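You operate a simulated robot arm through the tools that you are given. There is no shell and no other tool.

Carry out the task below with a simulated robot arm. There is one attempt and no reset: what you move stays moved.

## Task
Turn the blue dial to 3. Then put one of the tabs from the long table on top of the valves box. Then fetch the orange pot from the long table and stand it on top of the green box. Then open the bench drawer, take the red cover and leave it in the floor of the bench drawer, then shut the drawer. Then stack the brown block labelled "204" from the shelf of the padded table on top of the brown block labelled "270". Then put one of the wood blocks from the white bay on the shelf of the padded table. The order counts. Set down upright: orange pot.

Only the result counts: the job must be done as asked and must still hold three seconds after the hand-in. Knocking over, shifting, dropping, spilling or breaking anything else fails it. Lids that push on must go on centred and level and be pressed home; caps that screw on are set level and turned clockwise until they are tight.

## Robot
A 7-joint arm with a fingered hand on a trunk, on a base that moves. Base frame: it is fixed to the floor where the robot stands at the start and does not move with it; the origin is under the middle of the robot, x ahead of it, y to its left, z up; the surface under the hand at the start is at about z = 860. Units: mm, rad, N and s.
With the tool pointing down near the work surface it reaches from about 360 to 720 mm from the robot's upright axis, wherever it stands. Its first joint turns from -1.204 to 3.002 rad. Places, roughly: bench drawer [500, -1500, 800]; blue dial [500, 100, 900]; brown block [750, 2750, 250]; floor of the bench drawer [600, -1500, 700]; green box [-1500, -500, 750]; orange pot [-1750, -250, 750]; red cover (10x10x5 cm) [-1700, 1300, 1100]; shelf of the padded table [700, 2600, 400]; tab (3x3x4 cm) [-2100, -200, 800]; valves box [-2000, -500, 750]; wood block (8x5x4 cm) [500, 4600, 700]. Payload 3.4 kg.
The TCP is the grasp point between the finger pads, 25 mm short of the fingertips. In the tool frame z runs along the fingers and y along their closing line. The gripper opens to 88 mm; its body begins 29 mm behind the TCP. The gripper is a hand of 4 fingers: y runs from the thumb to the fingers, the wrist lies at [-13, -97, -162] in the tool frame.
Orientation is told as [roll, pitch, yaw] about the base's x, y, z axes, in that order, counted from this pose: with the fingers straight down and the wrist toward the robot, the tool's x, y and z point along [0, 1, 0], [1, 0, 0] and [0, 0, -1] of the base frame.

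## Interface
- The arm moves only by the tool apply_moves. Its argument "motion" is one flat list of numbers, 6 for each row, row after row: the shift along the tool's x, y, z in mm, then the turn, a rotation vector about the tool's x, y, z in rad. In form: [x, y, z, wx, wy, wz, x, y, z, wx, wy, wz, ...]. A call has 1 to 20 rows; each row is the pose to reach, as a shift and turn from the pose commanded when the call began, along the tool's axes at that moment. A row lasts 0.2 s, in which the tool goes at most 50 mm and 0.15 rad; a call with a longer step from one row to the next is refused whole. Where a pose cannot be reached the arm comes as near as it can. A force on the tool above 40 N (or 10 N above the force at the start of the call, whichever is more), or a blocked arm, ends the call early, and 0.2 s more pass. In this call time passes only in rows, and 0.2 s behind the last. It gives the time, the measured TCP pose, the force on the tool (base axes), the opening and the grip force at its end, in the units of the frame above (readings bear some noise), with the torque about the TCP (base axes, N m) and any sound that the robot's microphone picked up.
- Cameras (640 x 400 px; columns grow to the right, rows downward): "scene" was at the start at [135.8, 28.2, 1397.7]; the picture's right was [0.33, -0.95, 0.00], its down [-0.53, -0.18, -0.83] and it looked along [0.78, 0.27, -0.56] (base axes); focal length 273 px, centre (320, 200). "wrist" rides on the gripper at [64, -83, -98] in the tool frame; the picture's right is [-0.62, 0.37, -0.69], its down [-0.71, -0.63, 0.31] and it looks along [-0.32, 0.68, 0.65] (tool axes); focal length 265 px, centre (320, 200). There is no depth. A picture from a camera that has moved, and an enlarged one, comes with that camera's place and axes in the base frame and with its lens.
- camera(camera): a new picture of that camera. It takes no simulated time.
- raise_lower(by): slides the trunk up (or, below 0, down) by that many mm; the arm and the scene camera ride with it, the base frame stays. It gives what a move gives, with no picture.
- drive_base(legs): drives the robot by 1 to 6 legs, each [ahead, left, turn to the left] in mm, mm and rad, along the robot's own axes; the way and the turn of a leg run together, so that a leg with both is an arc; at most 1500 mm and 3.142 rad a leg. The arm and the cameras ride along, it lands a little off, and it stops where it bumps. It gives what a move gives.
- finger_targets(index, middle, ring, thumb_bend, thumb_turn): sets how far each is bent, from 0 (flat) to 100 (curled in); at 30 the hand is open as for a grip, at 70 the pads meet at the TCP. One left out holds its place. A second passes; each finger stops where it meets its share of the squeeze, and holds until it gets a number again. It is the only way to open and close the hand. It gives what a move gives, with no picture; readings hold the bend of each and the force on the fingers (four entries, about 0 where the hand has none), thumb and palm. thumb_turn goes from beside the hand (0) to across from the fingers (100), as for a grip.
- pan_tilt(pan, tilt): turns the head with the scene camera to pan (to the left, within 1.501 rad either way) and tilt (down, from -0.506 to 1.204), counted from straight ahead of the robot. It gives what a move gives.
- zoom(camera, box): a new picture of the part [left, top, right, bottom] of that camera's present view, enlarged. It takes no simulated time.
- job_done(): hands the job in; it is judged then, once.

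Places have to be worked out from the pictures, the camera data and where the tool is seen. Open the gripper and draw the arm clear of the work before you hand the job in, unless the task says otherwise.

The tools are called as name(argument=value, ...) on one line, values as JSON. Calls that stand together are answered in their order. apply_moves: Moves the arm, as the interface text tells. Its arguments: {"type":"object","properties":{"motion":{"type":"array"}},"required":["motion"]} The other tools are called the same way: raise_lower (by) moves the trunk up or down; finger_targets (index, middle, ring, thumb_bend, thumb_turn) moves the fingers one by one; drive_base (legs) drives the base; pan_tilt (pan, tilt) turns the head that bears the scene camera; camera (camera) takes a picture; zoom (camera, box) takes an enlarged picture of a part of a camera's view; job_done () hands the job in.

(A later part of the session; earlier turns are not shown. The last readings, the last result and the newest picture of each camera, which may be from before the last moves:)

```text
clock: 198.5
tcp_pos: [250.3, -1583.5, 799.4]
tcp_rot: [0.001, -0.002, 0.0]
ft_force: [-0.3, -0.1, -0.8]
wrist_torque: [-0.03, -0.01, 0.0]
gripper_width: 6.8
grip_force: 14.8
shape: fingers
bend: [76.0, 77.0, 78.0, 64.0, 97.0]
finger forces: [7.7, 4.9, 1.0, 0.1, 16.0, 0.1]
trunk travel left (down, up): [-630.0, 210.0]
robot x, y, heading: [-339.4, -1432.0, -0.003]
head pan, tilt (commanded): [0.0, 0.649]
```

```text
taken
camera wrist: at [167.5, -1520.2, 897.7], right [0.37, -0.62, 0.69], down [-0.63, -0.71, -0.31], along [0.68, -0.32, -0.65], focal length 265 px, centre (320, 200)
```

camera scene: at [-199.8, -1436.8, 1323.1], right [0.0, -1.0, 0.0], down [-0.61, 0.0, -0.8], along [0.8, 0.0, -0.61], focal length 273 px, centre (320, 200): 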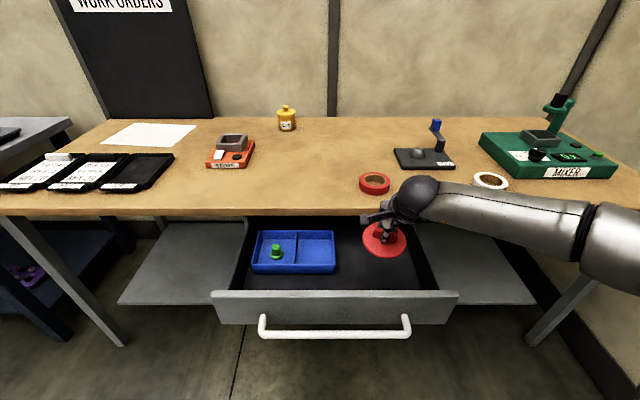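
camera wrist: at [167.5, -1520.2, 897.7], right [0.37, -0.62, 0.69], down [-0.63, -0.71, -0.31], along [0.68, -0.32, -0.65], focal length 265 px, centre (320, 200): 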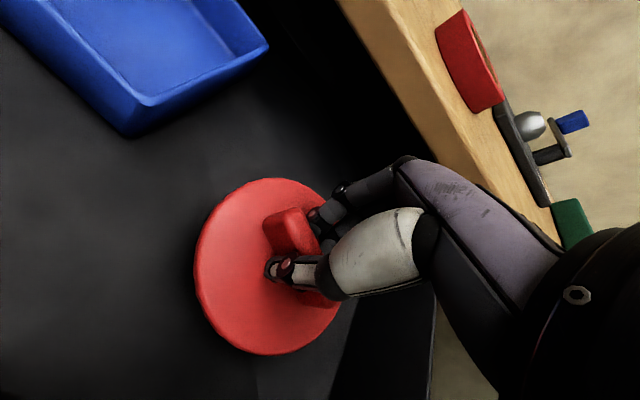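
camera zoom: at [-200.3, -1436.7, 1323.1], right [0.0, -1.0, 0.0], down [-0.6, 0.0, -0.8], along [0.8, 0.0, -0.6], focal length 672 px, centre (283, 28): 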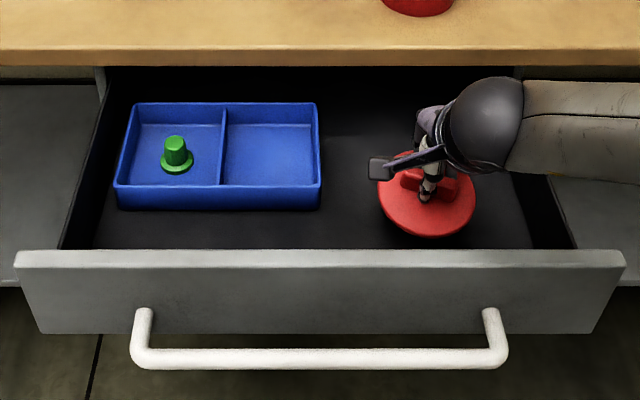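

Continuing down in smaller steps to find the drawer floor.

apply_moves(motion=[0, 0, 6, 0, 0, 0, 0, 0, 12, 0, 0, 0, 0, 0, 16, 0, 0, 0])

apply_moves(motion=[0, 0, 2, 0, 0, 0, 0, 0, 4, 0, 0, 0, 0, 0, 6, 0, 0, 0])

zoom(camera="scene", box=[335, 230, 431, 310])

```text
clock: 199.3
tcp_pos: [250.3, -1584.5, 783.3]
tcp_rot: [0.003, -0.001, 0.001]
ft_force: [-0.2, 0.4, -0.3]
wrist_torque: [0.01, -0.03, -0.01]
gripper_width: 6.9
grip_force: 14.7
shape: fingers
bend: [76.0, 77.0, 78.0, 64.0, 97.0]
finger forces: [7.7, 4.9, 1.0, 0.0, 16.0, 0.0]
trunk travel left (down, up): [-630.0, 210.0]
robot x, y, heading: [-338.6, -1435.9, -0.001]
head pan, tilt (commanded): [0.0, 0.649]
```

```text
clock: 200.1
tcp_pos: [252.1, -1584.6, 777.2]
tcp_rot: [0.003, 0.0, 0.0]
ft_force: [0.0, -1.5, -0.4]
wrist_torque: [0.01, -0.01, 0.0]
gripper_width: 6.9
grip_force: 15.0
shape: fingers
bend: [76.0, 77.0, 78.0, 64.0, 97.0]
finger forces: [7.9, 4.8, 1.0, 0.0, 16.2, 0.0]
trunk travel left (down, up): [-630.0, 210.0]
robot x, y, heading: [-338.9, -1434.2, 0.002]
head pan, tilt (commanded): [0.0, 0.649]
```

```text
5.00 times, centred on (383, 270) of scene
camera zoom: at [-200.3, -1436.6, 1323.1], right [0.0, -1.0, 0.0], down [-0.6, 0.0, -0.8], along [0.8, 0.0, -0.6], focal length 1366 px, centre (5, -150)
```

zoom: 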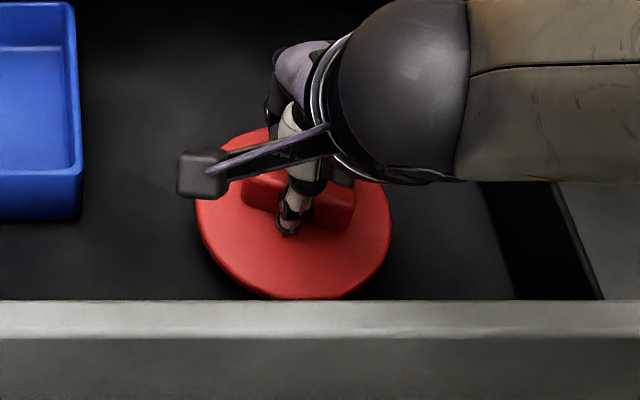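

No contact yet; continue in small steps.

apply_moves(motion=[0, 0, 2, 0, 0, 0, 0, 0, 4, 0, 0, 0, 0, 0, 6, 0, 0, 0])

zoom(camera="wrist", box=[150, 145, 390, 375])

```text
clock: 200.9
tcp_pos: [250.7, -1584.0, 773.7]
tcp_rot: [0.001, -0.007, 0.0]
ft_force: [1.0, 0.2, 12.7]
wrist_torque: [0.01, 0.36, 0.01]
gripper_width: 7.0
grip_force: 21.4
shape: fingers
bend: [76.0, 77.0, 78.0, 64.0, 97.0]
finger forces: [7.4, 5.0, 2.2, 0.0, 28.0, 0.1]
trunk travel left (down, up): [-630.0, 210.0]
robot x, y, heading: [-338.3, -1435.8, 0.004]
head pan, tilt (commanded): [0.0, 0.649]
```

```text
1.74 times, centred on (270, 260) of wrist
camera zoom: at [166.5, -1521.4, 871.4], right [0.36, -0.62, 0.69], down [-0.63, -0.71, -0.31], along [0.69, -0.32, -0.65], focal length 462 px, centre (407, 96)
```

zoom: 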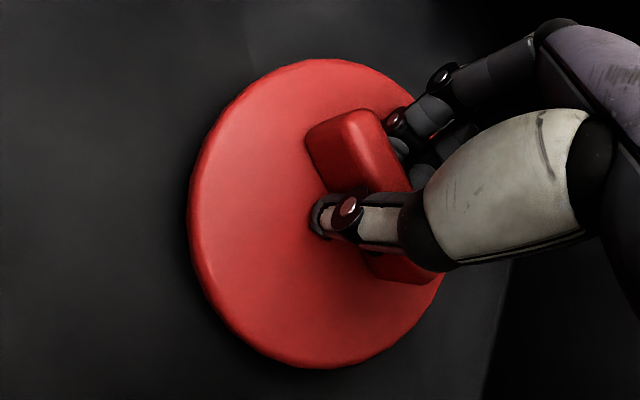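

Contact with the drawer floor (12.7 N). I'll release the fingers.

apply_moves(motion=[0, 0, -1.5, 0, 0, 0])

finger_targets(index=60, middle=60, ring=60, thumb_bend=54)

finger_targets(index=48, middle=48, ring=48, thumb_bend=44)

zoom(camera="wrist", box=[150, 145, 390, 375])

```text
clock: 201.3
tcp_pos: [248.8, -1585.2, 774.2]
tcp_rot: [0.0, -0.003, -0.001]
ft_force: [0.9, 0.0, 12.0]
wrist_torque: [0.0, 0.33, 0.0]
gripper_width: 6.9
grip_force: 21.0
shape: fingers
bend: [76.0, 77.0, 78.0, 64.0, 97.0]
finger forces: [7.2, 5.1, 2.2, 0.1, 27.4, 0.0]
trunk travel left (down, up): [-630.0, 210.0]
robot x, y, heading: [-336.5, -1435.2, 0.002]
head pan, tilt (commanded): [0.0, 0.649]
```

```text
clock: 202.3
tcp_pos: [249.8, -1585.6, 772.7]
tcp_rot: [0.0, -0.002, 0.001]
ft_force: [-0.6, 0.5, 4.6]
wrist_torque: [0.05, -0.06, -0.02]
gripper_width: 24.2
grip_force: 2.5
shape: fingers
bend: [61.0, 61.0, 60.0, 55.0, 98.0]
finger forces: [1.5, 1.6, 0.1, 0.0, 1.0, 0.0]
trunk travel left (down, up): [-630.0, 210.0]
robot x, y, heading: [-336.1, -1438.3, 0.003]
head pan, tilt (commanded): [0.0, 0.649]
```

```text
clock: 203.3
tcp_pos: [249.4, -1585.6, 772.6]
tcp_rot: [0.001, 0.0, 0.0]
ft_force: [-0.8, -0.5, 3.8]
wrist_torque: [-0.04, -0.07, 0.03]
gripper_width: 49.4
grip_force: 1.7
shape: fingers
bend: [48.0, 49.0, 48.0, 45.0, 97.0]
finger forces: [0.1, 3.9, 0.0, 0.0, 0.5, 0.0]
trunk travel left (down, up): [-630.0, 210.0]
robot x, y, heading: [-341.8, -1434.9, -0.002]
head pan, tilt (commanded): [0.0, 0.649]
```

```text
1.74 times, centred on (270, 260) of wrist
camera zoom: at [166.6, -1521.5, 870.7], right [0.37, -0.62, 0.69], down [-0.63, -0.71, -0.31], along [0.69, -0.32, -0.65], focal length 462 px, centre (407, 96)
```

zoom: 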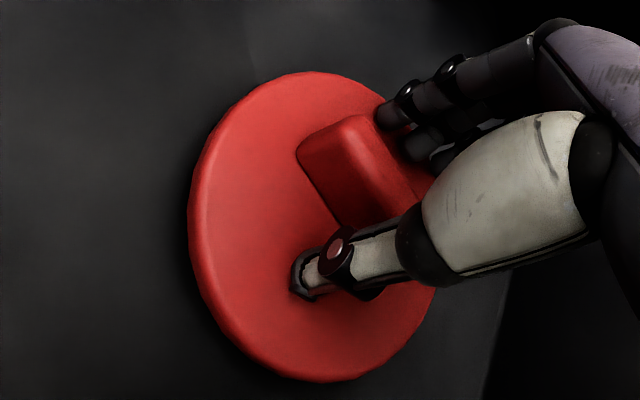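

Released; the cover lies on the drawer floor. I'll rise straight up and check.

apply_moves(motion=[0, 0, -8, 0, 0, 0, 0, 0, -30, 0, 0, 0, 0, 0, -65, 0, 0, 0, 0, 0, -105, 0, 0, 0, 0, 0, -145, 0, 0, 0, 0, -20, -185, 0, 0, 0, 0, -60, -215, 0, 0, 0, 0, -100, -240, 0, 0, 0])

camera(camera="scene")

camera(camera="wrist")

```text
clock: 205.1
tcp_pos: [147.0, -1584.9, 1015.2]
tcp_rot: [0.0, -0.002, -0.001]
ft_force: [-0.3, 0.3, 0.4]
wrist_torque: [0.03, -0.02, 0.0]
gripper_width: 50.3
grip_force: 0.0
shape: fingers
bend: [48.0, 48.0, 48.0, 44.0, 97.0]
finger forces: [0.0, 0.0, 0.0, 0.0, 0.0, 0.1]
trunk travel left (down, up): [-630.0, 210.0]
robot x, y, heading: [-340.6, -1434.5, 0.003]
head pan, tilt (commanded): [0.0, 0.649]
```

```text
taken
camera scene: at [-201.9, -1436.9, 1323.3], right [0.0, -1.0, 0.0], down [-0.6, 0.0, -0.8], along [0.8, 0.0, -0.6], focal length 273 px, centre (320, 200)
```

scene: 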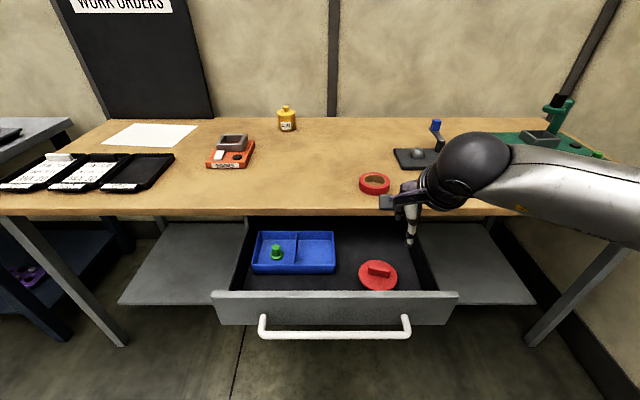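

```text
taken
camera wrist: at [63.8, -1521.9, 1112.4], right [0.37, -0.62, 0.69], down [-0.63, -0.71, -0.31], along [0.69, -0.32, -0.65], focal length 265 px, centre (320, 200)
```

wrist: 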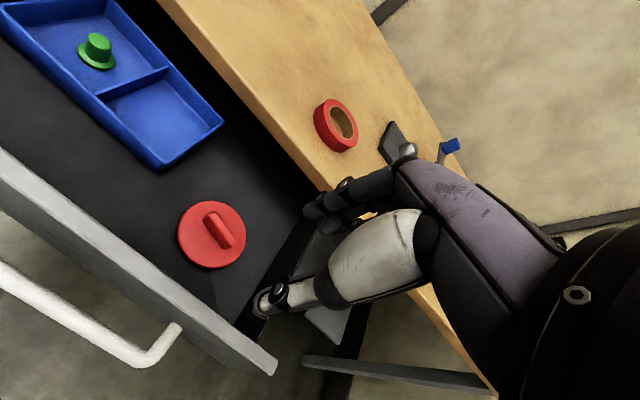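

The cover lies flat on the drawer floor. To shut the drawer, I'll re-grip the handle bar as before: lower the trunk 30 mm, back the base 60 mm, and tilt the hand 45° above the handle.

drive_base(legs=[[-60, 0, 0]])

raise_lower(by=-30)

apply_moves(motion=[20, -3, 8, -0.1, 0, 0, 40, -6, 20, -0.2, 0, 0, 60, -9, 32, -0.3, 0, 0, 80, -12, 44, -0.4, 0, 0, 95, -14, 56, -0.5, 0, 0, 107, -16, 68, -0.6, 0, 0, 115, -17, 78, -0.7, 0, 0, 119, -17, 85, -0.785, 0, 0])

camera(camera="scene")

camera(camera="wrist")

```text
clock: 206.0
tcp_pos: [88.7, -1586.0, 1013.6]
tcp_rot: [0.003, -0.002, -0.001]
ft_force: [-0.3, 0.1, -0.6]
wrist_torque: [0.05, -0.01, 0.02]
gripper_width: 50.1
grip_force: 0.1
shape: fingers
bend: [48.0, 48.0, 48.0, 44.0, 97.0]
finger forces: [0.0, 0.0, 0.0, 0.0, 0.0, 0.2]
trunk travel left (down, up): [-630.0, 210.0]
robot x, y, heading: [-397.4, -1435.7, -0.005]
head pan, tilt (commanded): [0.0, 0.649]
```

```text
clock: 206.8
tcp_pos: [88.5, -1586.1, 983.5]
tcp_rot: [0.001, -0.003, -0.001]
ft_force: [-0.3, 0.2, 0.0]
wrist_torque: [0.02, -0.02, 0.02]
gripper_width: 49.7
grip_force: 0.1
shape: fingers
bend: [48.0, 48.0, 48.0, 44.0, 97.0]
finger forces: [0.1, 0.1, 0.0, 0.1, 0.0, 0.0]
trunk travel left (down, up): [-600.0, 240.0]
robot x, y, heading: [-400.2, -1437.6, 0.005]
head pan, tilt (commanded): [0.0, 0.649]
```

```text
clock: 208.6
tcp_pos: [71.3, -1466.2, 897.6]
tcp_rot: [0.003, -0.786, -0.004]
ft_force: [-0.3, -0.1, -0.2]
wrist_torque: [0.01, 0.03, -0.02]
gripper_width: 50.1
grip_force: 0.1
shape: fingers
bend: [48.0, 48.0, 48.0, 44.0, 97.0]
finger forces: [0.0, 0.1, 0.0, 0.0, 0.0, 0.1]
trunk travel left (down, up): [-600.0, 240.0]
robot x, y, heading: [-400.5, -1436.7, 0.0]
head pan, tilt (commanded): [0.0, 0.649]
```

```text
taken
camera scene: at [-260.3, -1436.4, 1293.1], right [0.0, -1.0, 0.0], down [-0.6, 0.0, -0.8], along [0.8, 0.0, -0.6], focal length 273 px, centre (320, 200)
```

scene: 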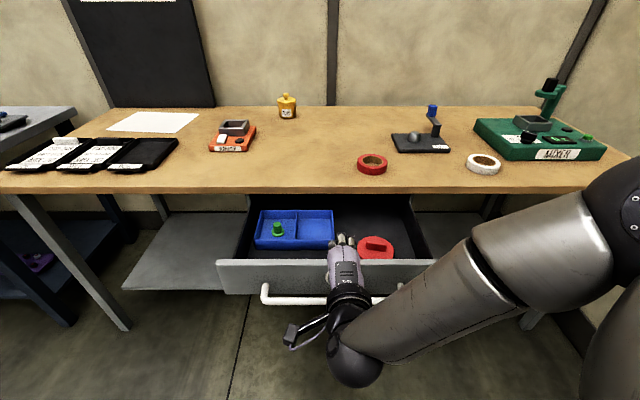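

```text
taken
camera wrist: at [-56.8, -1401.9, 908.6], right [-0.23, -0.62, 0.75], down [-0.23, -0.71, -0.66], along [0.95, -0.33, 0.02], focal length 265 px, centre (320, 200)
```

wrist: 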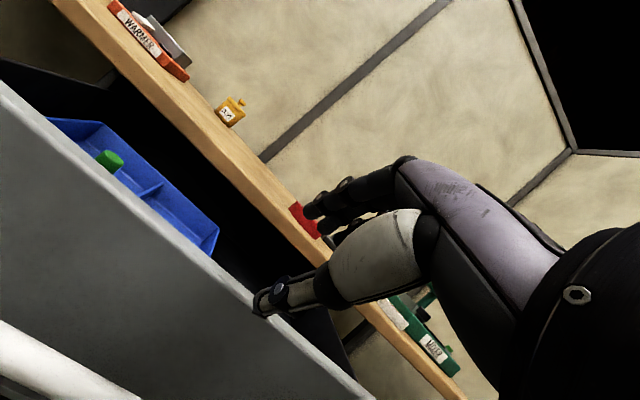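

I'll go down to just behind/above the bar (≈45 mm back along the finger direction) and check with the wrist camera.

apply_moves(motion=[0, -30, 18, 0, 0, 0, 0, -60, 36, 0, 0, 0, 0, -91, 54, 0, 0, 0])

camera(camera="wrist")

camera(camera="scene")

```text
clock: 209.4
tcp_pos: [47.3, -1466.4, 796.8]
tcp_rot: [0.003, -0.786, -0.004]
ft_force: [0.0, -0.3, 0.9]
wrist_torque: [0.02, 0.0, 0.0]
gripper_width: 50.3
grip_force: 0.1
shape: fingers
bend: [48.0, 48.0, 48.0, 44.0, 97.0]
finger forces: [0.1, 0.0, 0.1, 0.1, 0.0, 0.0]
trunk travel left (down, up): [-600.0, 240.0]
robot x, y, heading: [-399.6, -1437.0, -0.001]
head pan, tilt (commanded): [0.0, 0.649]
```

```text
taken
camera wrist: at [-80.8, -1402.1, 806.5], right [-0.23, -0.62, 0.75], down [-0.23, -0.71, -0.66], along [0.94, -0.33, 0.02], focal length 265 px, centre (320, 200)
```

wrist: 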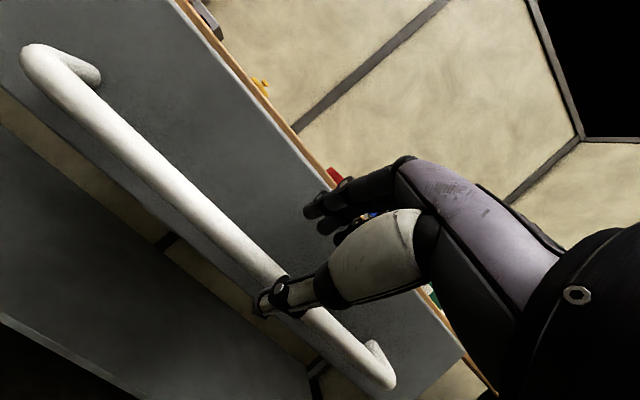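

```text
taken
camera scene: at [-260.0, -1436.5, 1293.1], right [0.0, -1.0, 0.0], down [-0.6, 0.0, -0.8], along [0.8, 0.0, -0.6], focal length 273 px, centre (320, 200)
```

scene: 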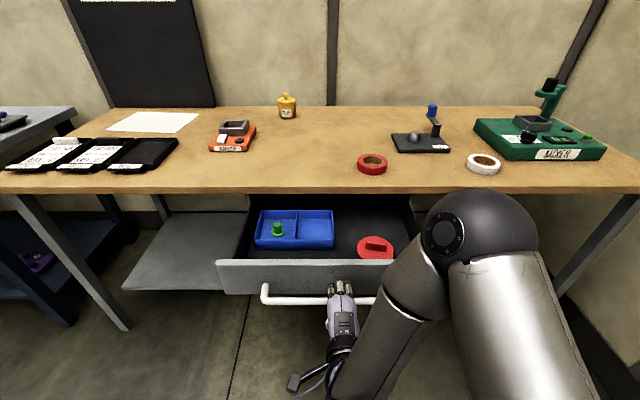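

The bar is where expected (tool y≈-3, z≈+59). I'll advance 51 mm with -3 mm y correction and grip.

finger_targets(index=52, middle=52, ring=52, thumb_bend=50)

apply_moves(motion=[0, -2, 17, 0, 0, 0, 0, -3, 34, 0, 0, 0, 0, -3, 51, 0, 0, 0])

camera(camera="wrist")

```text
clock: 210.4
tcp_pos: [47.2, -1465.1, 797.1]
tcp_rot: [0.003, -0.787, -0.004]
ft_force: [0.9, -0.6, 0.5]
wrist_torque: [0.01, -0.01, 0.02]
gripper_width: 40.1
grip_force: 0.1
shape: fingers
bend: [52.0, 52.0, 52.0, 50.0, 98.0]
finger forces: [0.1, 0.1, 0.0, 0.1, 0.0, 0.0]
trunk travel left (down, up): [-600.0, 240.0]
robot x, y, heading: [-401.8, -1434.3, 0.0]
head pan, tilt (commanded): [0.0, 0.649]
```

```text
clock: 211.2
tcp_pos: [80.6, -1465.4, 757.1]
tcp_rot: [0.002, -0.786, -0.001]
ft_force: [0.8, -0.6, 0.0]
wrist_torque: [-0.02, -0.01, -0.01]
gripper_width: 39.6
grip_force: 0.1
shape: fingers
bend: [52.0, 52.0, 52.0, 50.0, 98.0]
finger forces: [0.1, 0.0, 0.1, 0.0, 0.0, 0.0]
trunk travel left (down, up): [-600.0, 240.0]
robot x, y, heading: [-400.9, -1436.6, -0.004]
head pan, tilt (commanded): [0.0, 0.649]
```

```text
taken
camera wrist: at [-47.7, -1401.6, 766.8], right [-0.23, -0.62, 0.75], down [-0.23, -0.71, -0.66], along [0.95, -0.33, 0.02], focal length 265 px, centre (320, 200)
```

wrist: 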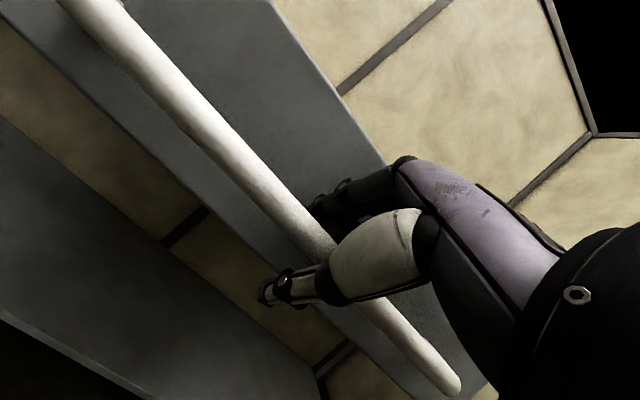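

Same relation as at opening. I'll close on the bar and push in +x by 200 mm.

finger_targets(index=75, middle=75, ring=75, thumb_bend=72)

apply_moves(motion=[0, 10, 10, 0, 0, 0, 0, 22, 22, 0, 0, 0, 0, 36, 36, 0, 0, 0, 0, 50, 50, 0, 0, 0, 0, 64, 64, 0, 0, 0, 0, 78, 78, 0, 0, 0, 0, 92, 92, 0, 0, 0, 0, 106, 106, 0, 0, 0, 0, 120, 120, 0, 0, 0, 0, 134, 134, 0, 0, 0, 0, 141, 141, 0, 0, 0])

camera(camera="scene")

```text
clock: 212.2
tcp_pos: [80.8, -1465.7, 757.0]
tcp_rot: [0.002, -0.784, -0.004]
ft_force: [0.0, -0.3, -4.9]
wrist_torque: [0.04, 0.01, 0.09]
gripper_width: 0.0
grip_force: 6.1
shape: fingers
bend: [75.0, 74.0, 74.0, 68.0, 100.0]
finger forces: [1.8, 1.5, 3.8, 0.1, 5.4, 0.0]
trunk travel left (down, up): [-600.0, 240.0]
robot x, y, heading: [-397.6, -1436.8, -0.002]
head pan, tilt (commanded): [0.0, 0.649]
```

```text
clock: 214.6
tcp_pos: [281.2, -1468.5, 757.7]
tcp_rot: [0.001, -0.786, -0.002]
ft_force: [0.6, 6.1, -6.7]
wrist_torque: [0.07, 0.0, 0.08]
gripper_width: 0.0
grip_force: 7.3
shape: fingers
bend: [75.0, 74.0, 74.0, 67.0, 99.0]
finger forces: [1.5, 1.5, 3.9, 0.0, 7.6, 0.0]
trunk travel left (down, up): [-600.0, 240.0]
robot x, y, heading: [-399.5, -1436.6, -0.002]
head pan, tilt (commanded): [0.0, 0.649]
```

```text
taken
camera scene: at [-259.2, -1435.9, 1293.0], right [0.0, -1.0, 0.0], down [-0.61, 0.0, -0.8], along [0.8, 0.0, -0.61], focal length 273 px, centre (320, 200)
```

scene: 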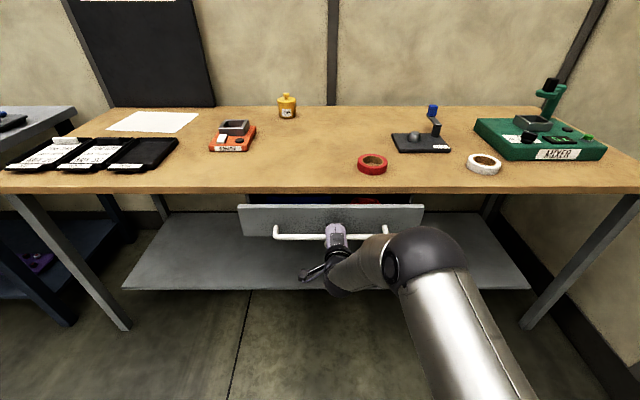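

Nearly closed. I'll push another 64 mm, stopping by force when it seats.

apply_moves(motion=[0, 7, 7, 0, 0, 0, 0, 14, 14, 0, 0, 0, 0, 21, 21, 0, 0, 0, 0, 28, 28, 0, 0, 0, 0, 35, 35, 0, 0, 0, 0, 40, 40, 0, 0, 0, 0, 43, 43, 0, 0, 0, 0, 45, 45, 0, 0, 0])

zoom(camera="scene", box=[220, 170, 460, 300])

camera(camera="wrist")

```text
clock: 216.4
tcp_pos: [343.2, -1466.9, 757.3]
tcp_rot: [0.001, -0.786, -0.004]
ft_force: [-0.3, 1.5, -4.4]
wrist_torque: [0.01, 0.01, 0.1]
gripper_width: 0.1
grip_force: 6.4
shape: fingers
bend: [75.0, 75.0, 74.0, 68.0, 99.0]
finger forces: [1.6, 1.2, 3.3, 0.0, 6.4, 0.1]
trunk travel left (down, up): [-600.0, 240.0]
robot x, y, heading: [-401.4, -1436.0, 0.005]
head pan, tilt (commanded): [0.0, 0.649]
```

```text
2.67 times, centred on (340, 235) of scene
camera zoom: at [-259.5, -1436.8, 1293.0], right [0.0, -1.0, 0.0], down [-0.61, 0.0, -0.8], along [0.8, 0.0, -0.61], focal length 728 px, centre (267, 107)
```

zoom: 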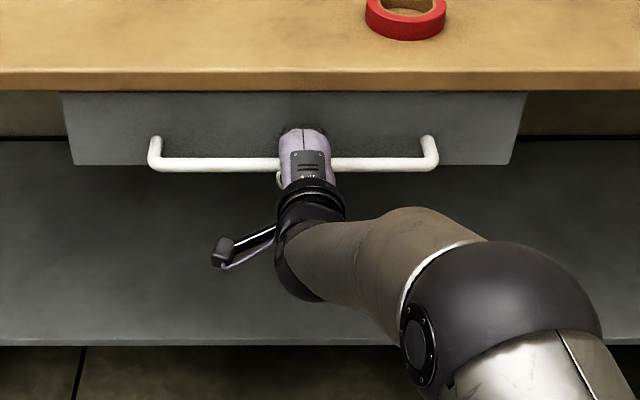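

```text
taken
camera wrist: at [214.8, -1402.7, 767.5], right [-0.23, -0.62, 0.75], down [-0.23, -0.71, -0.66], along [0.94, -0.33, 0.02], focal length 265 px, centre (320, 200)
```

wrist: 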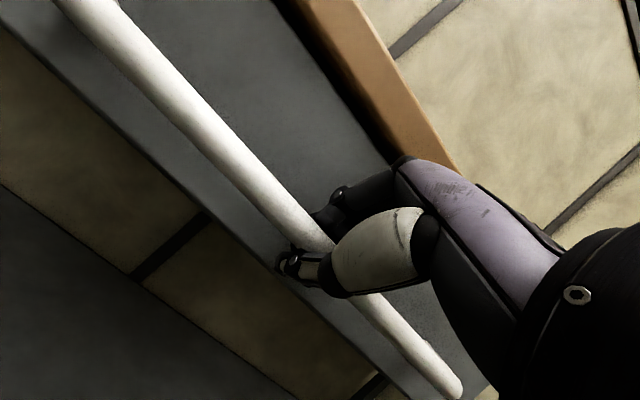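

No stop felt yet (TCP x=343). I'll push a few millimetres more until it resists.

apply_moves(motion=[0, 2, 2, 0, 0, 0, 0, 4, 4, 0, 0, 0, 0, 6, 6, 0, 0, 0, 0, 8, 8, 0, 0, 0])

camera(camera="wrist")

zoom(camera="scene", box=[220, 170, 460, 300])

```text
clock: 217.4
tcp_pos: [353.7, -1466.4, 757.0]
tcp_rot: [0.002, -0.785, -0.004]
ft_force: [-6.0, 2.1, -4.5]
wrist_torque: [0.05, 0.06, 0.03]
gripper_width: 0.0
grip_force: 5.8
shape: fingers
bend: [75.0, 75.0, 74.0, 67.0, 99.0]
finger forces: [0.5, 0.4, 2.1, 0.0, 8.5, 0.1]
trunk travel left (down, up): [-600.0, 240.0]
robot x, y, heading: [-395.8, -1438.5, -0.004]
head pan, tilt (commanded): [0.0, 0.649]
```

```text
taken
camera wrist: at [225.0, -1402.9, 767.8], right [-0.23, -0.62, 0.75], down [-0.23, -0.71, -0.66], along [0.95, -0.33, 0.02], focal length 265 px, centre (320, 200)
```

wrist: 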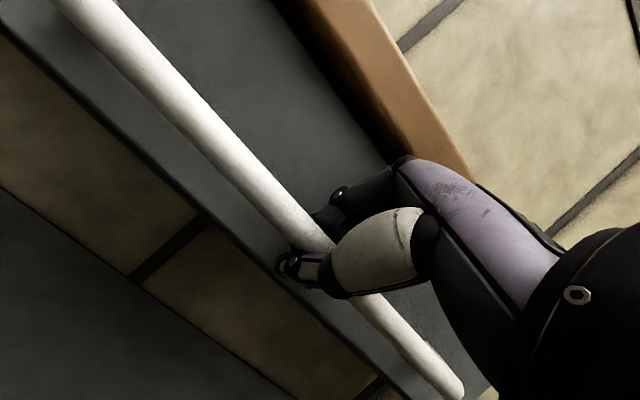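

```text
2.67 times, centred on (340, 235) of scene
camera zoom: at [-260.7, -1436.6, 1293.1], right [0.0, -1.0, 0.0], down [-0.6, 0.0, -0.8], along [0.8, 0.0, -0.6], focal length 728 px, centre (267, 107)
```

zoom: 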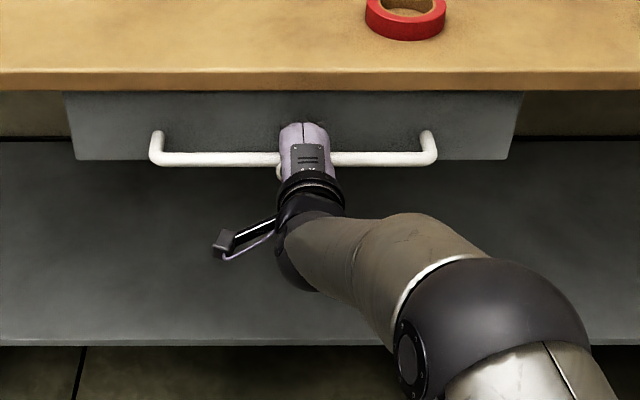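

Some resistance begins (-6 N). I'll push a bit more to verify it is fully seated.

apply_moves(motion=[0, 2, 2, 0, 0, 0, 0, 4, 4, 0, 0, 0, 0, 6, 6, 0, 0, 0, 0, 8, 8, 0, 0, 0])

zoom(camera="scene", box=[220, 170, 460, 300])

```text
clock: 218.4
tcp_pos: [361.8, -1467.0, 760.7]
tcp_rot: [0.0, -0.786, -0.001]
ft_force: [-24.4, 0.8, -7.3]
wrist_torque: [-0.02, 0.14, 0.06]
gripper_width: 4.4
grip_force: 10.2
shape: fingers
bend: [75.0, 75.0, 75.0, 64.0, 99.0]
finger forces: [0.0, 0.0, 0.0, 0.1, 19.8, 0.1]
trunk travel left (down, up): [-600.0, 240.0]
robot x, y, heading: [-397.5, -1437.8, -0.004]
head pan, tilt (commanded): [0.0, 0.649]
```

```text
2.67 times, centred on (340, 235) of scene
camera zoom: at [-263.9, -1436.5, 1293.5], right [0.0, -1.0, 0.0], down [-0.6, 0.0, -0.8], along [0.8, 0.0, -0.6], focal length 728 px, centre (267, 107)
```

zoom: 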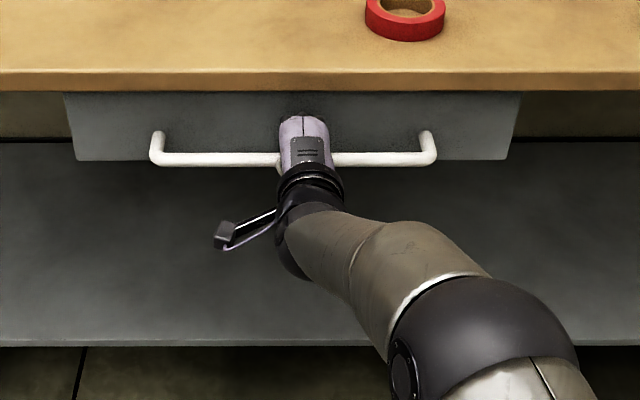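

The drawer is seated (24 N reaction). I'll back off ~20 mm within the grip's slack, then open the fingers.

apply_moves(motion=[0, -5, -5, 0, 0, 0, 0, -10, -10, 0, 0, 0, 0, -14, -14, 0, 0, 0])

finger_targets(index=53, middle=53, ring=53, thumb_bend=46)

zoom(camera="scene", box=[220, 170, 460, 300])

camera(camera="wrist")

```text
clock: 219.2
tcp_pos: [345.9, -1467.2, 758.6]
tcp_rot: [0.001, -0.787, -0.004]
ft_force: [2.1, 1.6, -9.3]
wrist_torque: [0.02, -0.08, 0.07]
gripper_width: 0.0
grip_force: 5.0
shape: fingers
bend: [75.0, 75.0, 74.0, 66.0, 99.0]
finger forces: [0.1, 0.1, 1.8, 0.0, 7.9, 0.0]
trunk travel left (down, up): [-600.0, 240.0]
robot x, y, heading: [-400.5, -1437.1, 0.003]
head pan, tilt (commanded): [0.0, 0.649]
```

```text
clock: 220.2
tcp_pos: [345.5, -1468.3, 757.9]
tcp_rot: [0.002, -0.787, -0.002]
ft_force: [-0.3, -0.2, -0.3]
wrist_torque: [0.01, 0.02, 0.03]
gripper_width: 42.1
grip_force: 0.0
shape: fingers
bend: [53.0, 53.0, 53.0, 46.0, 98.0]
finger forces: [0.0, 0.0, 0.0, 0.1, 0.1, 0.0]
trunk travel left (down, up): [-600.0, 240.0]
robot x, y, heading: [-401.0, -1436.2, 0.001]
head pan, tilt (commanded): [0.0, 0.649]
```

```text
2.67 times, centred on (340, 235) of scene
camera zoom: at [-260.7, -1436.8, 1293.2], right [0.0, -1.0, 0.0], down [-0.6, 0.0, -0.8], along [0.8, 0.0, -0.6], focal length 728 px, centre (267, 107)
```

zoom: 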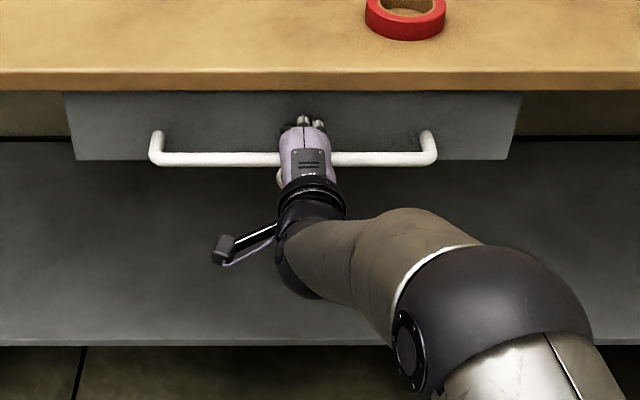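

```text
taken
camera wrist: at [217.1, -1403.4, 768.4], right [-0.23, -0.62, 0.75], down [-0.23, -0.71, -0.66], along [0.94, -0.33, 0.02], focal length 265 px, centre (320, 200)
```

wrist: 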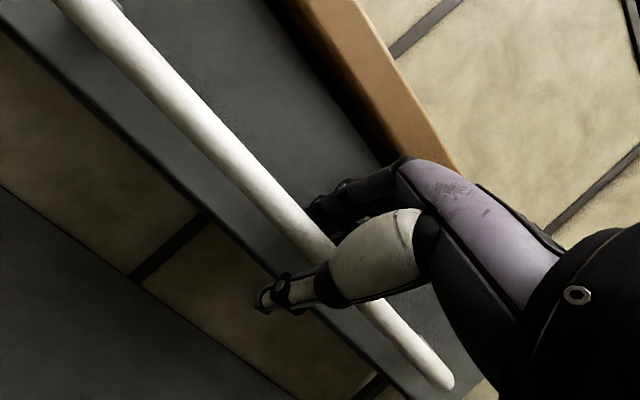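

The drawer front is back at x≈389 (fully shut). I'll retreat along the finger direction and then raise/untilt the hand.

apply_moves(motion=[0, -1, -12, 0, 0, 0, 0, -1, -30, 0, 0, 0, 0, -1, -55, 0, 0, 0, 0, -1, -85, 0, 0, 0, 0, 5, -115, 0, 0, 0])

zoom(camera="scene", box=[220, 170, 460, 300])

```text
clock: 221.4
tcp_pos: [268.8, -1467.7, 844.4]
tcp_rot: [0.004, -0.786, -0.003]
ft_force: [-0.1, -0.2, 1.1]
wrist_torque: [-0.02, 0.02, 0.0]
gripper_width: 42.1
grip_force: 0.0
shape: fingers
bend: [53.0, 53.0, 53.0, 46.0, 98.0]
finger forces: [0.0, 0.1, 0.0, 0.0, 0.1, 0.1]
trunk travel left (down, up): [-600.0, 240.0]
robot x, y, heading: [-398.7, -1433.8, -0.005]
head pan, tilt (commanded): [0.0, 0.649]
```

```text
2.67 times, centred on (340, 235) of scene
camera zoom: at [-261.4, -1436.7, 1293.2], right [0.0, -1.0, 0.0], down [-0.6, 0.0, -0.8], along [0.8, 0.0, -0.6], focal length 728 px, centre (267, 107)
```

zoom: 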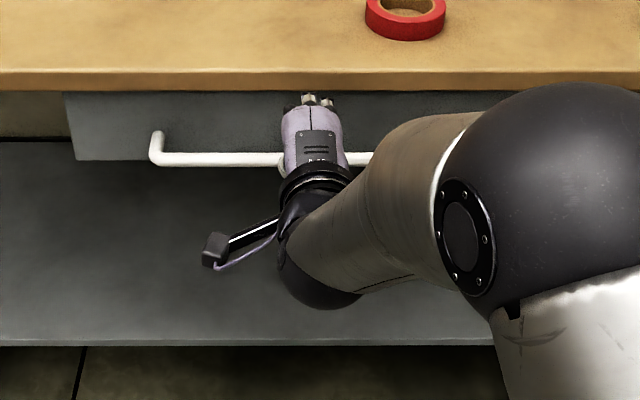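

Drawer remains shut. I'll untilt and retract the arm, raise the trunk, then drive toward the padded table (y≈2650).

apply_moves(motion=[5, 3, -35, 0, 0, 0, 15, 6, -72, 0.08, 0, 0, 25, 10, -110, 0.16, 0, 0, 36, 14, -148, 0.26, 0, 0, 48, 18, -186, 0.36, 0, 0, 60, 22, -224, 0.46, 0, 0, 72, 26, -262, 0.56, 0, 0, 82, 30, -300, 0.66, 0, 0, 92, 34, -338, 0.74, 0, 0, 100, 37, -373, 0.785, 0, 0])

raise_lower(by=100)

camera(camera="scene")

```text
clock: 223.6
tcp_pos: [29.5, -1367.9, 1133.7]
tcp_rot: [0.001, -0.001, -0.002]
ft_force: [0.3, 0.1, -0.4]
wrist_torque: [0.02, 0.02, 0.03]
gripper_width: 42.4
grip_force: 0.1
shape: fingers
bend: [53.0, 53.0, 53.0, 46.0, 98.0]
finger forces: [0.1, 0.1, 0.2, 0.1, 0.0, 0.0]
trunk travel left (down, up): [-600.0, 240.0]
robot x, y, heading: [-396.6, -1436.7, -0.002]
head pan, tilt (commanded): [0.0, 0.649]
```

```text
clock: 224.9
tcp_pos: [31.4, -1366.8, 1232.3]
tcp_rot: [0.001, -0.002, -0.001]
ft_force: [-0.3, -0.1, -0.4]
wrist_torque: [-0.01, -0.02, 0.01]
gripper_width: 42.5
grip_force: 0.0
shape: fingers
bend: [53.0, 53.0, 53.0, 46.0, 98.0]
finger forces: [0.0, 0.0, 0.0, 0.0, 0.0, 0.1]
trunk travel left (down, up): [-700.0, 140.0]
robot x, y, heading: [-400.7, -1433.8, -0.003]
head pan, tilt (commanded): [0.0, 0.649]
```

```text
taken
camera scene: at [-260.5, -1436.9, 1393.1], right [0.0, -1.0, 0.0], down [-0.6, 0.0, -0.8], along [0.8, 0.0, -0.6], focal length 273 px, centre (320, 200)
```

scene: 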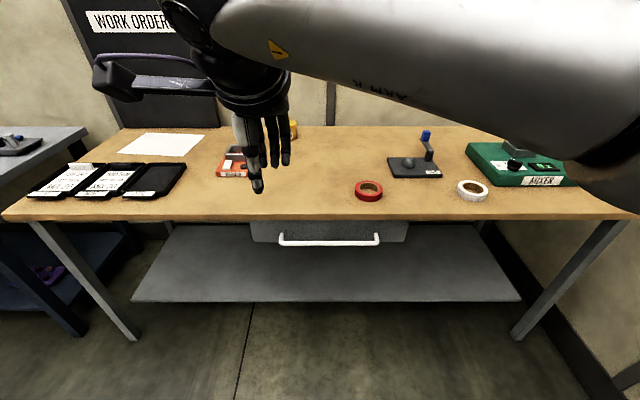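

Drawer closed. Now I'll back away and drive along +y toward the padded table.

drive_base(legs=[[-250, 0, 0], [0, 1350, 0], [0, 1350, 0], [0, 1350, 0]])

pan_tilt(pan=0.0, tilt=0.6)

camera(camera="scene")

```text
clock: 245.8
tcp_pos: [-168.9, 2679.8, 1233.8]
tcp_rot: [0.002, -0.002, -0.01]
ft_force: [0.5, 0.0, -0.5]
wrist_torque: [0.01, -0.03, 0.03]
gripper_width: 42.6
grip_force: 0.0
shape: fingers
bend: [53.0, 53.0, 53.0, 46.0, 98.0]
finger forces: [0.0, 0.1, 0.1, 0.0, 0.0, 0.1]
trunk travel left (down, up): [-700.0, 140.0]
robot x, y, heading: [-600.4, 2616.1, -0.006]
head pan, tilt (commanded): [0.0, 0.649]
```

```text
clock: 246.4
tcp_pos: [-170.3, 2681.0, 1233.3]
tcp_rot: [0.003, -0.003, -0.009]
ft_force: [0.3, 0.2, 0.3]
wrist_torque: [0.0, -0.04, 0.0]
gripper_width: 42.6
grip_force: 0.0
shape: fingers
bend: [53.0, 53.0, 53.0, 46.0, 98.0]
finger forces: [0.0, 0.0, 0.0, 0.1, 0.1, 0.0]
trunk travel left (down, up): [-700.0, 140.0]
robot x, y, heading: [-601.9, 2612.5, -0.006]
head pan, tilt (commanded): [0.0, 0.6]
```

```text
taken
camera scene: at [-460.5, 2612.4, 1397.4], right [-0.01, -1.0, 0.0], down [-0.57, 0.0, -0.82], along [0.82, -0.01, -0.57], focal length 273 px, centre (320, 200)
```

scene: 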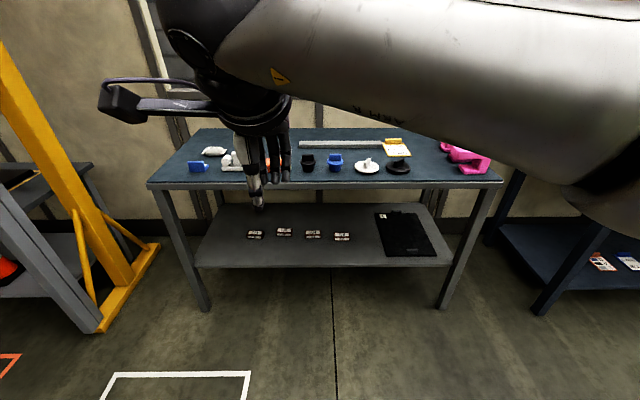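

The padded table has a lower shelf with four labelled blocks. I'll zoom in on them.

zoom(camera="scene", box=[230, 200, 390, 270])

zoom(camera="scene", box=[235, 220, 299, 250])

zoom(camera="scene", box=[295, 220, 359, 250])

```text
4.00 times, centred on (310, 235) of scene
camera zoom: at [-460.5, 2612.4, 1397.4], right [-0.01, -1.0, 0.0], down [-0.57, 0.0, -0.82], along [0.82, -0.01, -0.57], focal length 1093 px, centre (360, 60)
```

zoom: 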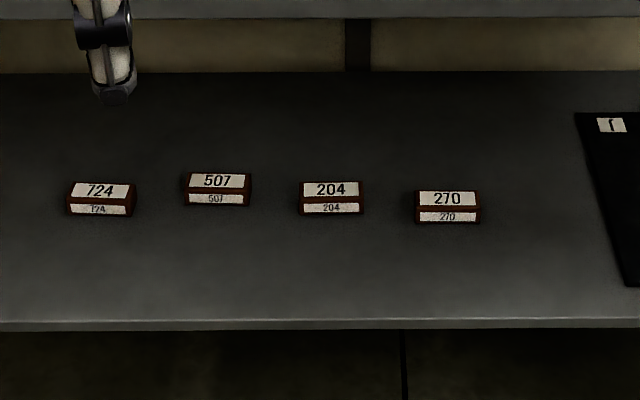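

```text
10.00 times, centred on (267, 235) of scene
camera zoom: at [-460.5, 2612.4, 1397.4], right [-0.01, -1.0, 0.0], down [-0.57, 0.0, -0.82], along [0.82, -0.01, -0.57], focal length 2732 px, centre (850, -150)
```

zoom: 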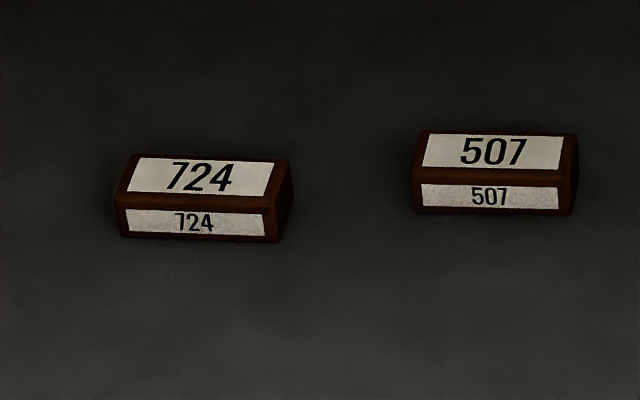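

```text
10.00 times, centred on (327, 235) of scene
camera zoom: at [-460.5, 2612.4, 1397.4], right [-0.01, -1.0, 0.0], down [-0.57, 0.0, -0.82], along [0.82, -0.01, -0.57], focal length 2732 px, centre (250, -150)
```

zoom: 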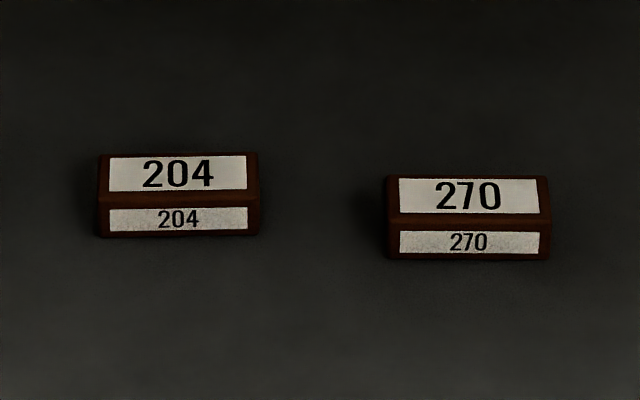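

Blocks on the shelf (left to right): 724, 507, 204, 270. They're ~200 mm under the table top, so I'll work low: lower the trunk 550 mm here in the open, lower the hand, and re-look.

raise_lower(by=-550)

apply_moves(motion=[0, 0, 40, 0, 0, 0, 0, 0, 80, 0, 0, 0, 0, 0, 120, 0, 0, 0, 0, 0, 160, 0, 0, 0, 0, 0, 190, 0, 0, 0])

pan_tilt(pan=0.0, tilt=0.35)

camera(camera="scene")

camera(camera="wrist")

```text
refused: -550 is not a number from -400 to 400
```

```text
clock: 247.6
tcp_pos: [-169.8, 2681.3, 1043.5]
tcp_rot: [0.004, -0.001, -0.008]
ft_force: [1.2, 0.2, -0.1]
wrist_torque: [-0.05, 0.03, -0.02]
gripper_width: 42.5
grip_force: 0.1
shape: fingers
bend: [53.0, 53.0, 53.0, 46.0, 98.0]
finger forces: [0.1, 0.1, 0.0, 0.0, 0.0, 0.0]
trunk travel left (down, up): [-700.0, 140.0]
robot x, y, heading: [-601.0, 2613.0, -0.009]
head pan, tilt (commanded): [0.0, 0.6]
```

```text
clock: 248.4
tcp_pos: [-168.8, 2680.6, 1044.5]
tcp_rot: [0.002, -0.001, -0.007]
ft_force: [0.3, 0.3, 0.4]
wrist_torque: [-0.01, -0.01, -0.02]
gripper_width: 42.3
grip_force: 0.0
shape: fingers
bend: [53.0, 53.0, 53.0, 46.0, 98.0]
finger forces: [0.0, 0.0, 0.0, 0.1, 0.1, 0.0]
trunk travel left (down, up): [-700.0, 140.0]
robot x, y, heading: [-601.2, 2616.1, -0.01]
head pan, tilt (commanded): [0.0, 0.351]
```

```text
taken
camera scene: at [-455.7, 2612.4, 1420.1], right [-0.01, -1.0, 0.0], down [-0.34, 0.0, -0.94], along [0.94, -0.01, -0.34], focal length 273 px, centre (320, 200)
```

scene: 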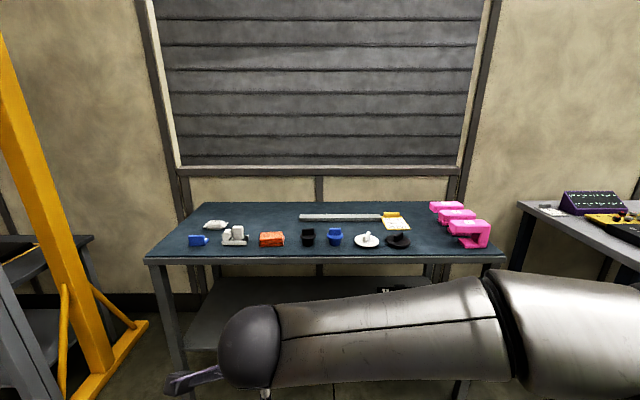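

```text
taken
camera wrist: at [-252.2, 2745.2, 1142.0], right [0.36, -0.62, 0.69], down [-0.64, -0.71, -0.31], along [0.68, -0.33, -0.65], focal length 265 px, centre (320, 200)
```

wrist: 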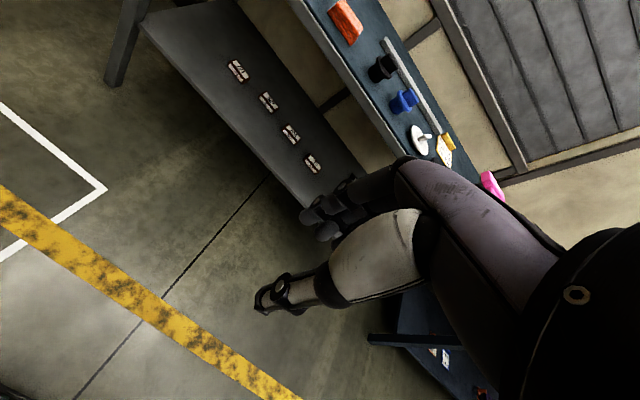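

Trunk moves are limited to 400 per call. I'll lower in two calls.

raise_lower(by=-400)

raise_lower(by=-150)

camera(camera="scene")

camera(camera="wrist")

```text
clock: 252.2
tcp_pos: [-170.0, 2680.1, 643.3]
tcp_rot: [0.003, -0.002, -0.008]
ft_force: [-0.1, 0.6, 0.1]
wrist_torque: [-0.01, 0.0, 0.0]
gripper_width: 42.6
grip_force: 0.0
shape: fingers
bend: [53.0, 53.0, 53.0, 46.0, 98.0]
finger forces: [0.0, 0.0, 0.0, 0.0, 0.0, 0.1]
trunk travel left (down, up): [-300.0, 540.0]
robot x, y, heading: [-602.2, 2611.5, -0.003]
head pan, tilt (commanded): [0.0, 0.351]
```

```text
clock: 254.0
tcp_pos: [-169.7, 2680.4, 494.1]
tcp_rot: [0.002, -0.002, -0.009]
ft_force: [-0.7, -0.7, -0.3]
wrist_torque: [0.01, 0.01, 0.03]
gripper_width: 42.6
grip_force: 0.0
shape: fingers
bend: [53.0, 53.0, 53.0, 46.0, 98.0]
finger forces: [0.1, 0.1, 0.0, 0.0, 0.0, 0.0]
trunk travel left (down, up): [-150.0, 690.0]
robot x, y, heading: [-597.3, 2612.7, -0.009]
head pan, tilt (commanded): [0.0, 0.351]
```

```text
taken
camera scene: at [-455.8, 2612.4, 870.2], right [-0.01, -1.0, 0.0], down [-0.34, 0.0, -0.94], along [0.94, -0.01, -0.34], focal length 273 px, centre (320, 200)
```

scene: 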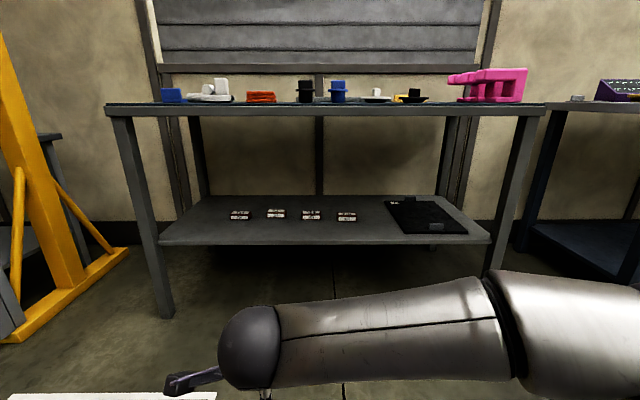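

```text
taken
camera wrist: at [-252.2, 2745.2, 591.9], right [0.36, -0.62, 0.69], down [-0.64, -0.71, -0.31], along [0.68, -0.33, -0.65], focal length 265 px, centre (320, 200)
```

wrist: 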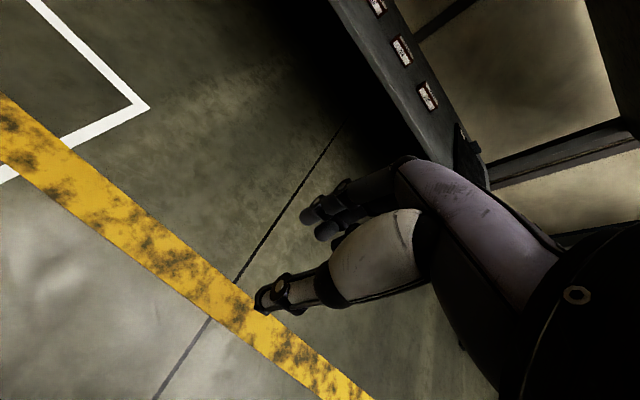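

Now a second height gives a strong baseline. I'll zoom on the shelf and blocks.

zoom(camera="scene", box=[260, 190, 388, 260])

zoom(camera="scene", box=[295, 200, 359, 230])

zoom(camera="scene", box=[100, 90, 260, 190])

```text
5.00 times, centred on (324, 225) of scene
camera zoom: at [-455.8, 2612.4, 870.2], right [-0.01, -1.0, 0.0], down [-0.34, 0.0, -0.94], along [0.94, -0.01, -0.34], focal length 1366 px, centre (300, 75)
```

zoom: 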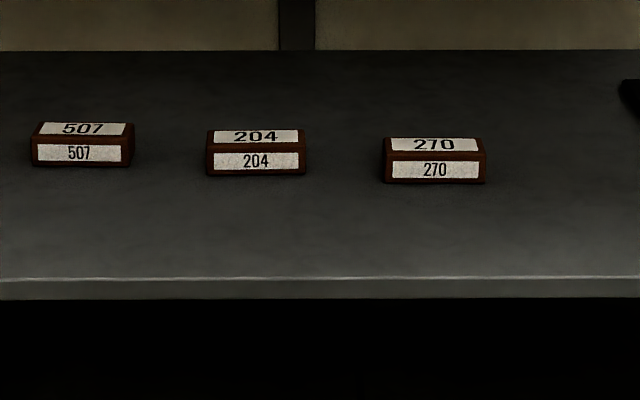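

```text
10.00 times, centred on (327, 215) of scene
camera zoom: at [-455.8, 2612.4, 870.2], right [-0.01, -1.0, 0.0], down [-0.34, 0.0, -0.94], along [0.94, -0.01, -0.34], focal length 2732 px, centre (250, 50)
```

zoom: 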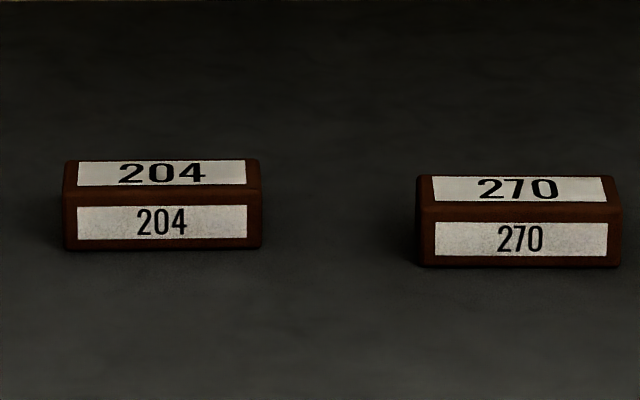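

```text
4.00 times, centred on (180, 140) of scene
camera zoom: at [-455.8, 2612.4, 870.2], right [-0.01, -1.0, 0.0], down [-0.34, 0.0, -0.94], along [0.94, -0.01, -0.34], focal length 1093 px, centre (880, 440)
```

zoom: 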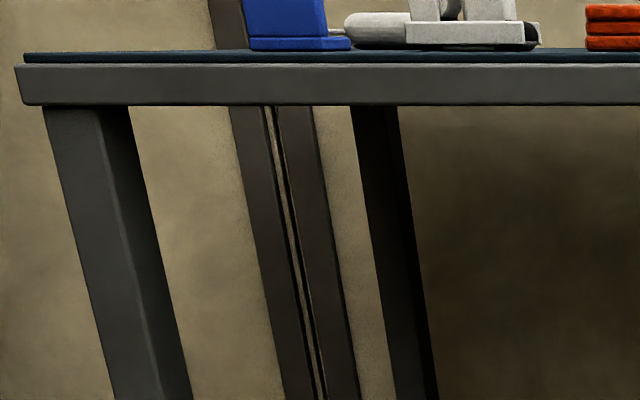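

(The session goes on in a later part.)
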